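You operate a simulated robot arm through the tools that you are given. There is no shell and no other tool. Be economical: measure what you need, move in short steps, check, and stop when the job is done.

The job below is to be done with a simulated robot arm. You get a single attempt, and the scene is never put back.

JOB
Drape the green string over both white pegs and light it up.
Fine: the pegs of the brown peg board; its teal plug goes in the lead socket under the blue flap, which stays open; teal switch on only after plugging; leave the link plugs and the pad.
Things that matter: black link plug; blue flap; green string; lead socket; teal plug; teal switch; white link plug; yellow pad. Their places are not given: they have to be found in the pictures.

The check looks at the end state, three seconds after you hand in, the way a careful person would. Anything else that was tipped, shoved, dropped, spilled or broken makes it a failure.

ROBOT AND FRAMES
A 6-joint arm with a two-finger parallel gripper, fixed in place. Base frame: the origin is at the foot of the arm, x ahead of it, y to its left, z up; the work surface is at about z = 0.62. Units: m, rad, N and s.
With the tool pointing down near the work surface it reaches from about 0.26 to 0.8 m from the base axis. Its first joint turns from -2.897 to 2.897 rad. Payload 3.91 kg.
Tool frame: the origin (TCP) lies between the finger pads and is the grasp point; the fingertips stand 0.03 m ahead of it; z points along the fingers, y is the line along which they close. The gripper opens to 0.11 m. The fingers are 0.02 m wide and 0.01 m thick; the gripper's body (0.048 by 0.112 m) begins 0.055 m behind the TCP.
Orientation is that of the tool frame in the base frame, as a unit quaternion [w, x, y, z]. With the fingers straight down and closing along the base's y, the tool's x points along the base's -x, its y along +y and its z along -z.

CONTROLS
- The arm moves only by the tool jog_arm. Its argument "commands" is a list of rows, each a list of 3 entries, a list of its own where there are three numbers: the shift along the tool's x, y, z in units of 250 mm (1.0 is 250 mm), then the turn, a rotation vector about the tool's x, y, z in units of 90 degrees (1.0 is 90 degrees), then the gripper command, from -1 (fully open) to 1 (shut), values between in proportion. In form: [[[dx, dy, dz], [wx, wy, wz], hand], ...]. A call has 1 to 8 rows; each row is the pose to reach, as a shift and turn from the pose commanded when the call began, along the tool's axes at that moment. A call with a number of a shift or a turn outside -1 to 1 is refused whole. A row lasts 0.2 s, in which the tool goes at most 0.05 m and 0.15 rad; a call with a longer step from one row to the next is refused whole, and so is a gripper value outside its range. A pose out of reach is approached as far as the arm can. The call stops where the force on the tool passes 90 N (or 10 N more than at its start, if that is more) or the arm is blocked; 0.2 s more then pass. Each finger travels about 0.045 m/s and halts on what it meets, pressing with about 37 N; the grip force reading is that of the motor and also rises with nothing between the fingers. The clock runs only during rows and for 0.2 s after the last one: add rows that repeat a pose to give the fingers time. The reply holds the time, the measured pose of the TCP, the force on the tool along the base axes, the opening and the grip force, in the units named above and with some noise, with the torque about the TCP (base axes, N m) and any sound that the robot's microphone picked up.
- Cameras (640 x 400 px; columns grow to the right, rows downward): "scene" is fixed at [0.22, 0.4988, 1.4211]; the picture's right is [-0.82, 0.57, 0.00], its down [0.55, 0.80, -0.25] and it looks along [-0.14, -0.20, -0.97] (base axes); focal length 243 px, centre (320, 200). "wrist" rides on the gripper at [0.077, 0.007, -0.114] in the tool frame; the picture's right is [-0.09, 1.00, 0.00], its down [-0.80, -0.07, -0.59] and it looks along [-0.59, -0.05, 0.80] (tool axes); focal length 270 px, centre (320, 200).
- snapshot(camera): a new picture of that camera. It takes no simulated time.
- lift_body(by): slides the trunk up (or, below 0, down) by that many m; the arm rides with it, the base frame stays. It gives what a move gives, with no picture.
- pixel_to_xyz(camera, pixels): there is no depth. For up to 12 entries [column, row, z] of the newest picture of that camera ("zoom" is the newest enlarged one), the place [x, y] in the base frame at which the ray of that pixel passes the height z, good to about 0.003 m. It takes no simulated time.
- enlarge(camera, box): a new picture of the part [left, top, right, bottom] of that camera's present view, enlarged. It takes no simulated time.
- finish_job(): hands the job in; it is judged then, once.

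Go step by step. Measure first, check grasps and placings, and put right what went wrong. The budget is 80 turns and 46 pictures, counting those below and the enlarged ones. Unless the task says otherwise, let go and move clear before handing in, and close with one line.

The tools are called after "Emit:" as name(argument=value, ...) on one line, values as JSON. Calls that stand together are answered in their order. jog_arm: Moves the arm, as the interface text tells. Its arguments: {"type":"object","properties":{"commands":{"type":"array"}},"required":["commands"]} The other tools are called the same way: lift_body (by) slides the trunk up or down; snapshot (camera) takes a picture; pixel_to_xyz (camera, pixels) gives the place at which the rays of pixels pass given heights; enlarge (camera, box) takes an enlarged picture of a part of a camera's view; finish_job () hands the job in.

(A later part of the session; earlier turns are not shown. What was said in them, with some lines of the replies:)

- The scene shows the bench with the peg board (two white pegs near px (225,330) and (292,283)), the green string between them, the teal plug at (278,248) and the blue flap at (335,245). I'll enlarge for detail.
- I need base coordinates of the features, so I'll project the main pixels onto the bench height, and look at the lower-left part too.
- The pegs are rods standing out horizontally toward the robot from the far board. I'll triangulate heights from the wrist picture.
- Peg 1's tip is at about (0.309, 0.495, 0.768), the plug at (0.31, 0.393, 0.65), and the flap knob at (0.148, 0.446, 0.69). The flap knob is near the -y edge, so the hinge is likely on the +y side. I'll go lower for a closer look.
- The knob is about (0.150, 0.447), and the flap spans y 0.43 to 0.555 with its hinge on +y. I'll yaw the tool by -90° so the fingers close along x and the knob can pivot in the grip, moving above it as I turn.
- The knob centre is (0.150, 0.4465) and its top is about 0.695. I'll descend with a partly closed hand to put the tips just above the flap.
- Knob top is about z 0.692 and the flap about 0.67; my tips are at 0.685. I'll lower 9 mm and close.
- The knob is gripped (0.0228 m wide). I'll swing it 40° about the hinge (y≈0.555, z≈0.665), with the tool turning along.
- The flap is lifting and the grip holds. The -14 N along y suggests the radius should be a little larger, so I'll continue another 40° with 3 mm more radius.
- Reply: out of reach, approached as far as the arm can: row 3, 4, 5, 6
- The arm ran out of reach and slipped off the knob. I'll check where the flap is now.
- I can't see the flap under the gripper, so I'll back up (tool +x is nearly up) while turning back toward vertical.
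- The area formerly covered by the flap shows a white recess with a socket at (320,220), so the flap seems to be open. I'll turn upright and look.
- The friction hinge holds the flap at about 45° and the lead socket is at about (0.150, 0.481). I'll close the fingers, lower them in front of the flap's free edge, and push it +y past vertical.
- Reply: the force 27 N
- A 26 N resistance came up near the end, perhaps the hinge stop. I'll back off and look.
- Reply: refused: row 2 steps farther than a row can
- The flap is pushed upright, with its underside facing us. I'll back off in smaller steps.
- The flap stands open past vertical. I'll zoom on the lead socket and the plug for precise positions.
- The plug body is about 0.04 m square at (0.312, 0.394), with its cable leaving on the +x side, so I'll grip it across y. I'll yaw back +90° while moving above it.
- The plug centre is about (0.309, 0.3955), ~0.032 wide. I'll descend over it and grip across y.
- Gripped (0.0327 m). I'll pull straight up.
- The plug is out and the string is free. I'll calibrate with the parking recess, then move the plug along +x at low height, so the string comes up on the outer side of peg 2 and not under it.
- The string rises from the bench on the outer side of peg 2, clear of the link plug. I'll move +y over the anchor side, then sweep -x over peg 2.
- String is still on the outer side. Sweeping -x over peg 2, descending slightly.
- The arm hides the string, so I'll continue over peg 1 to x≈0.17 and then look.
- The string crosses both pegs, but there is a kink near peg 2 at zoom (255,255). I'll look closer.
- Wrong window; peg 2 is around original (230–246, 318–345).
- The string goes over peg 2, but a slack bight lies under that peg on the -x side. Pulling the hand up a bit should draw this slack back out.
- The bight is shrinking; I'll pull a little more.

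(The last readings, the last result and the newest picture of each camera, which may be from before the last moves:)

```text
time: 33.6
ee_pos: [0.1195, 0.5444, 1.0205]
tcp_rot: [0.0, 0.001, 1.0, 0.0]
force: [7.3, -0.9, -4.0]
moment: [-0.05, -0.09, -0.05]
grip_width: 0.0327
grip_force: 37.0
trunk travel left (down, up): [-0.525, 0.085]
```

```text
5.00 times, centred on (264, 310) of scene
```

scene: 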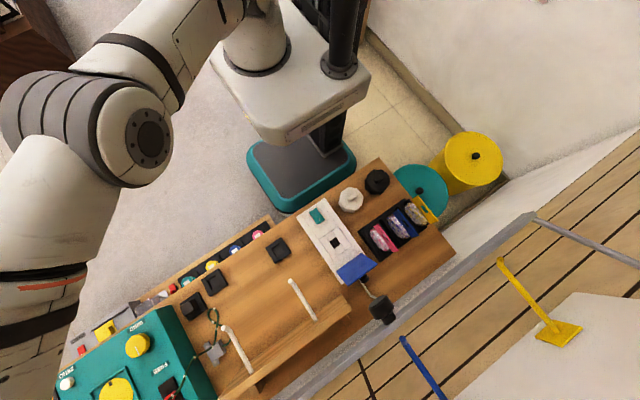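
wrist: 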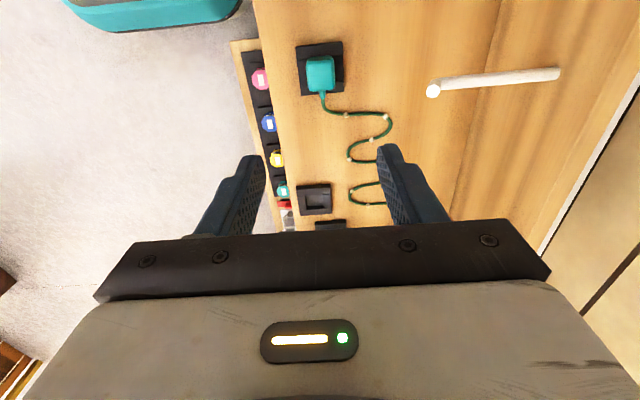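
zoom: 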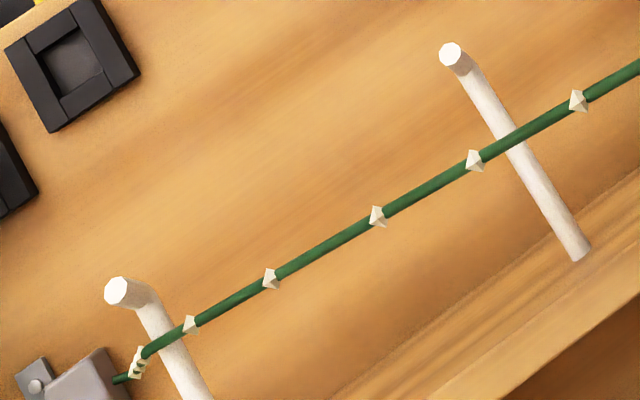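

The string is now taut and cleanly over both pegs. I'll move to above the lead socket at (0.151, 0.480) and descend to z≈0.77.

Emit:
jog_arm(commands=[[[-0.03, -0.06, 0.14], [0, 0, 0], 0.95], [[-0.06, -0.12, 0.28], [0, 0, 0], 0.95], [[-0.09, -0.18, 0.42], [0, 0, 0], 0.95], [[-0.126, -0.258, 0.54], [0, 0, 0], 0.95], [[-0.126, -0.258, 0.72], [0, 0, 0], 0.95], [[-0.126, -0.258, 0.88], [0, 0, 0], 0.95], [[-0.126, -0.258, 1.0], [0, 0, 0], 0.95], [[-0.126, -0.258, 1.0], [0, 0, 0], 0.95]])

Emit:
snapshot(camera="wrist")

```text
time: 35.4
ee_pos: [0.1495, 0.4791, 0.7699]
tcp_rot: [0.0, -0.001, 1.0, 0.0]
force: [0.7, -0.1, -0.4]
moment: [0.01, 0.0, 0.04]
grip_width: 0.0328
grip_force: 37.0
trunk travel left (down, up): [-0.525, 0.085]
```

```text
7 pictures are left
```

wrist: 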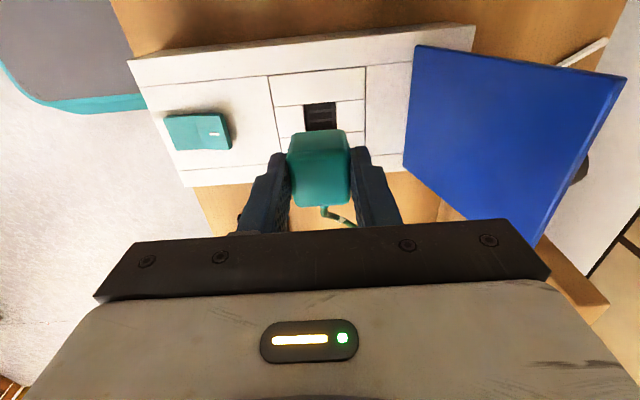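

Emit:
pixel_to_xyz(camera="wrist", pixels=[[304, 104, 0.67], [335, 102, 0.67], [337, 128, 0.67], [306, 131, 0.67], [304, 104, 0.66], [335, 102, 0.66], [337, 128, 0.66], [270, 77, 0.67], [365, 67, 0.67], [200, 133, 0.68]])

```text
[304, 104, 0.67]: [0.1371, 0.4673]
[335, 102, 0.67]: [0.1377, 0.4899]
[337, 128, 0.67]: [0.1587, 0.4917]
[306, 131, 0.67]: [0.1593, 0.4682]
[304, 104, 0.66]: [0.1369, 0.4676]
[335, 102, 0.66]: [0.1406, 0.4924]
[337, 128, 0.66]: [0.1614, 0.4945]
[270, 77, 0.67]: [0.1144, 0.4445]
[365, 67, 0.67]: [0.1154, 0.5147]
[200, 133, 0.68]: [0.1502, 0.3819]
```

The hole spans y 0.468–0.491 and starts at x 0.137, so its centre is about (0.150, 0.4795), already aligned. I'll lower it slowly.

Emit:
jog_arm(commands=[[[0, 0.002, 0.06], [0, 0, 0], 0.95], [[0, 0.002, 0.12], [0, 0, 0], 0.95], [[0, 0.002, 0.16], [0, 0, 0], 0.95], [[0, 0.002, 0.18], [0, 0, 0], 0.95], [[0, 0.002, 0.2], [0, 0, 0], 0.95], [[0, 0.002, 0.2], [0, 0, 0], 0.95]])

```text
time: 36.8
ee_pos: [0.1516, 0.479, 0.7196]
tcp_rot: [0.0, 0.0, 1.0, 0.001]
force: [0.5, 0.5, -0.6]
moment: [0.02, -0.03, 0.02]
grip_width: 0.0329
grip_force: 36.8
trunk travel left (down, up): [-0.525, 0.085]
```

Emit:
jog_arm(commands=[[[0, 0, 0.01], [0, 0, 0], 0.95], [[0, 0, 0.02], [0, 0, 0], 0.95], [[0, 0, 0.03], [0, 0, 0], 0.95], [[0, 0, 0.04], [0, 0, 0], 0.95], [[0, 0, 0.04], [0, 0, 0], 0.95]])

```text
time: 38.0
ee_pos: [0.1494, 0.4802, 0.7112]
tcp_rot: [0.001, 0.0, 1.0, 0.002]
force: [-22.4, 1.2, 21.6]
moment: [-0.13, 0.81, 0.04]
grip_width: 0.0327
grip_force: 37.0
trunk travel left (down, up): [-0.525, 0.085]
heard: snap
```

A snap was heard at z 0.711, with 22 N reactions. I'll look before continuing.

Emit:
enlarge(camera="wrist", box=[220, 60, 420, 240])

```text
2.22 times, centred on (320, 150) of wrist
```

zoom: 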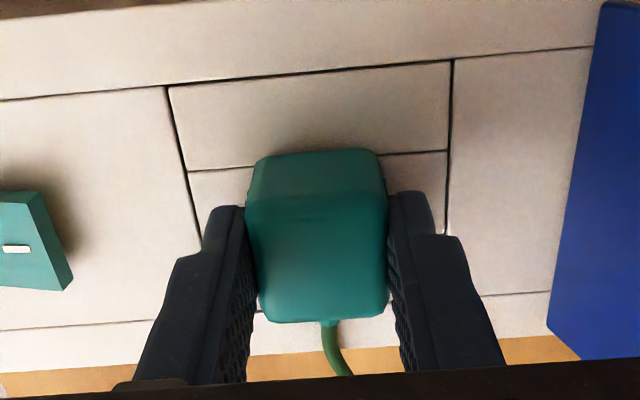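

The plug sits down at the surface with a gap like the parked one. I'll press 3 mm more to confirm it's seated.

Emit:
jog_arm(commands=[[[0, 0, 0.006], [0, 0, 0], 0.95], [[0, 0, 0.012], [0, 0, 0], 0.95], [[0, 0, 0.012], [0, 0, 0], 0.95]])

```text
time: 38.8
ee_pos: [0.1516, 0.4798, 0.7092]
tcp_rot: [0.001, 0.0, 1.0, 0.002]
force: [-11.8, 3.4, 38.7]
moment: [-0.21, 0.13, 0.01]
grip_width: 0.0328
grip_force: 37.4
trunk travel left (down, up): [-0.525, 0.085]
```

Firm resistance with no more travel, so it is seated. I'll release and go up.

Emit:
jog_arm(commands=[[[0, 0, -0.008], [0, 0, 0], 0.95], [[0, 0, -0.008], [0, 0, 0], -0.1], [[0, 0, -0.008], [0, 0, 0], -0.1], [[0, 0, -0.008], [0, 0, 0], -0.1], [[0, 0, -0.12], [0, 0, 0], -0.1], [[0, 0, -0.3], [0, 0, 0], -0.1], [[0.1, -0.1, -0.44], [0, 0, 0], -0.1], [[0.1, -0.1, -0.44], [0, 0, 0], -0.1]])

Emit:
snapshot(camera="wrist")

```text
time: 40.6
ee_pos: [0.1248, 0.4539, 0.8153]
tcp_rot: [0.0, 0.0, 1.0, 0.001]
force: [-0.2, 0.6, 0.6]
moment: [0.01, 0.01, -0.01]
grip_width: 0.0606
grip_force: 0.0
trunk travel left (down, up): [-0.525, 0.085]
```

```text
5 pictures are left
```

wrist: 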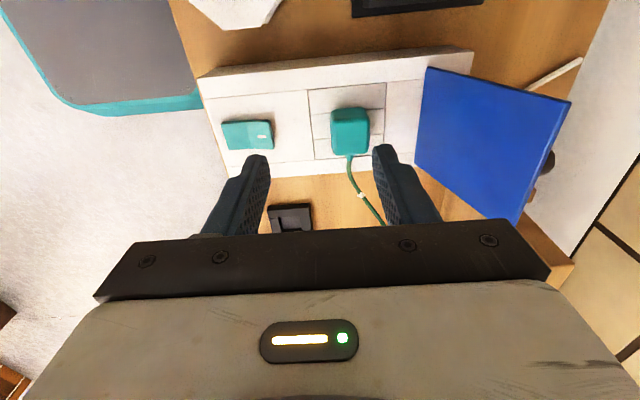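

Plug is seated with the flap still open. One zoom on the switch to see which half is raised.

Emit:
enlarge(camera="wrist", box=[210, 100, 290, 170])

Emit:
pixel_to_xyz(camera="zoom", pixels=[[320, 200, 0.68], [320, 200, 0.67]])

Emit:
pixel_to_xyz(camera="wrist", pixels=[[222, 123, 0.675], [270, 121, 0.685], [274, 147, 0.685], [229, 150, 0.675], [264, 136, 0.685]])

```text
5.71 times, centred on (250, 135) of wrist
```

zoom: 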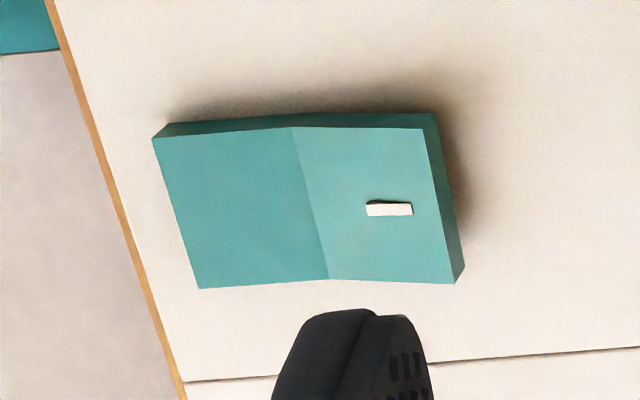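

```text
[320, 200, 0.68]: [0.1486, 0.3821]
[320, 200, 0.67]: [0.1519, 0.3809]
```

```text
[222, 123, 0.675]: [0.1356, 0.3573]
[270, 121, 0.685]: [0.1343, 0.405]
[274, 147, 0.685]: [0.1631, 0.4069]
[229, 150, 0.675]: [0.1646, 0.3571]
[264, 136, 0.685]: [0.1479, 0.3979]
```

The marked +y half is raised (off). I'll close the fingers and press it at (0.149, 0.398).

Emit:
jog_arm(commands=[[[-0.04, -0.1, 0], [0, 0, 0], 1], [[-0.097, -0.224, 0], [0, 0, 0], 1], [[-0.097, -0.224, 0.1], [0, 0, 0], 1], [[-0.097, -0.224, 0.2], [0, 0, 0], 1], [[-0.097, -0.224, 0.3], [0, 0, 0], 1], [[-0.097, -0.224, 0.36], [0, 0, 0], 1], [[-0.097, -0.224, 0.36], [0, 0, 0], 1], [[-0.097, -0.224, 0.36], [0, 0, 0], 1]])

Emit:
jog_arm(commands=[[[0, 0, 0.01], [0, 0, 0], 1], [[0, 0, 0.02], [0, 0, 0], 1], [[0, 0, 0.03], [0, 0, 0], 1], [[0, 0, 0.04], [0, 0, 0], 1], [[0, 0, 0.05], [0, 0, 0], 1]])

```text
time: 42.4
ee_pos: [0.15, 0.4001, 0.7277]
tcp_rot: [0.001, 0.001, 1.0, 0.0]
force: [-1.2, -0.3, -0.4]
moment: [-0.01, 0.04, -0.02]
grip_width: 0.0
grip_force: 37.3
trunk travel left (down, up): [-0.525, 0.085]
```

```text
time: 43.6
ee_pos: [0.1485, 0.3981, 0.7141]
tcp_rot: [0.0, 0.0, 1.0, 0.001]
force: [-0.2, -0.7, 0.9]
moment: [-0.01, 0.03, 0.03]
grip_width: 0.0
grip_force: 37.0
trunk travel left (down, up): [-0.525, 0.085]
```

No contact yet (tip at about 0.684). I'll continue down in small steps.

Emit:
jog_arm(commands=[[[0, 0, 0.01], [0, 0, 0], 1], [[0, 0, 0.02], [0, 0, 0], 1], [[0, 0, 0.03], [0, 0, 0], 1], [[0, 0, 0.03], [0, 0, 0], 1]])

```text
time: 44.6
ee_pos: [0.1503, 0.399, 0.7068]
tcp_rot: [0.0, 0.0, 1.0, 0.001]
force: [1.1, -0.3, 3.3]
moment: [-0.07, -0.01, -0.02]
grip_width: 0.0002
grip_force: 37.0
trunk travel left (down, up): [-0.525, 0.085]
```

Emit:
jog_arm(commands=[[[0, 0, 0.008], [0, 0, 0], 1], [[0, 0, 0.016], [0, 0, 0], 1], [[0, 0, 0.016], [0, 0, 0], 1]])

```text
time: 45.4
ee_pos: [0.1499, 0.3991, 0.706]
tcp_rot: [0.001, 0.001, 1.0, 0.005]
force: [0.4, -2.0, 66.4]
moment: [-0.68, 0.04, 0.04]
grip_width: 0.0
grip_force: 37.4
trunk travel left (down, up): [-0.525, 0.085]
```

It is now solid against 66 N, so the rocker has bottomed. I'll lift clear and look.

Emit:
jog_arm(commands=[[[0, 0, -0.04], [0, 0, 0], 1], [[0, 0, -0.2], [0, 0, 0], 1], [[0.1, 0, -0.36], [0, 0, 0], 0.5], [[0.2, 0, -0.52], [0, 0, 0], 0.5], [[0.2, 0, -0.68], [0, 0, 0], 0.5], [[0.2, 0, -0.68], [0, 0, 0], 0.5]])

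Emit:
snapshot(camera="wrist")

```text
time: 46.8
ee_pos: [0.0999, 0.3979, 0.8721]
tcp_rot: [0.0, 0.0, 1.0, 0.0]
force: [-1.1, -0.2, 0.1]
moment: [0.0, 0.03, 0.02]
grip_width: 0.0274
grip_force: 0.1
trunk travel left (down, up): [-0.525, 0.085]
```

```text
3 pictures are left
```

wrist: 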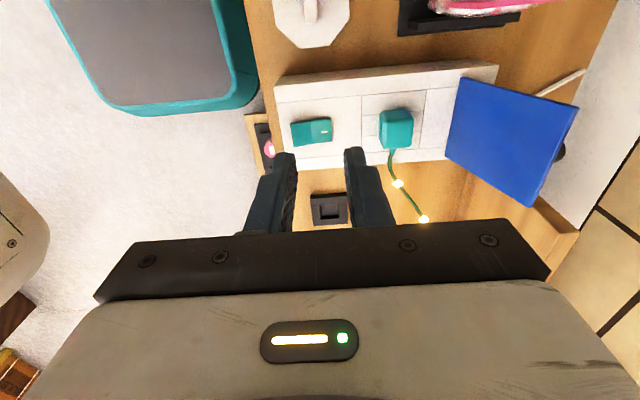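

The beads at (398,183) and (424,219) now glow, so the string is lit. I'll move the arm clear and check the drape from the scene camera.

Emit:
jog_arm(commands=[[[0.1, -0.1, -0.12], [0, 0, 0], 0], [[0.16, -0.2, -0.24], [0, 0, 0], 0], [[0.16, -0.3, -0.38], [0, 0, 0], 0], [[0.16, -0.4, -0.5], [0, 0, 0], 0], [[0.16, -0.4, -0.5], [0, 0, 0], 0]])

Emit:
enlarge(camera="scene", box=[170, 200, 394, 360])

```text
time: 48.0
ee_pos: [0.059, 0.2986, 0.9966]
tcp_rot: [0.0, 0.0, 1.0, 0.001]
force: [0.2, 0.2, 0.2]
moment: [-0.02, -0.03, -0.01]
grip_width: 0.0548
grip_force: 0.0
trunk travel left (down, up): [-0.525, 0.085]
```

```text
2.50 times, centred on (282, 280) of scene
```

zoom: 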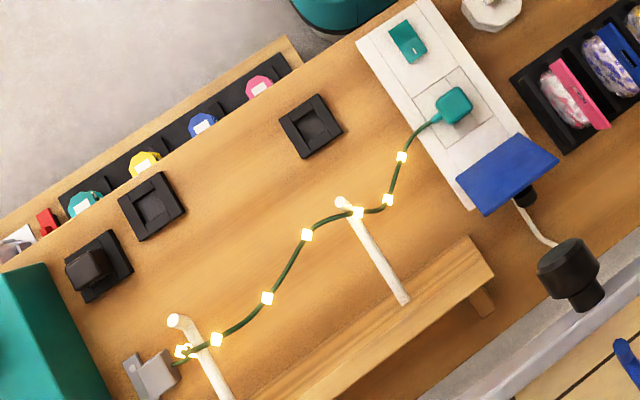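

All beads glow and the string crosses both pegs. I'll check peg 1, where it lies near the tip.

Emit:
enlarge(camera="scene", box=[268, 264, 332, 304])

```text
10.00 times, centred on (300, 284) of scene
```

zoom: 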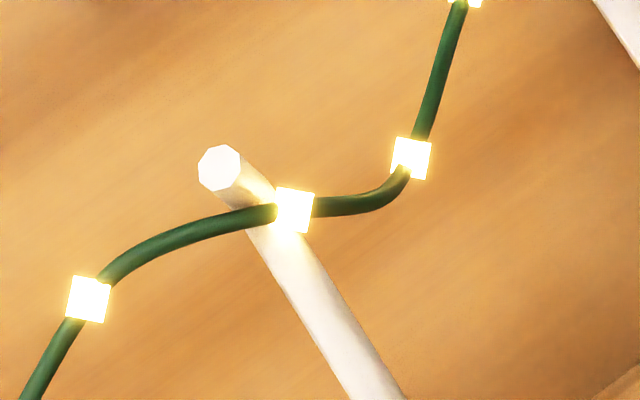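

The string rests over peg 1 behind its upturned tip and over peg 2. The flap is open, the plug is seated and the string is lit, so I'll hand in.

Emit:
finish_job()

```text
The job is handed in.
```

The green string hangs over both white pegs and is lit. Its teal plug is seated in the lead socket, the blue flap stands open, and the teal switch went on only after plugging; I did not handle the link plugs or the yellow pad.
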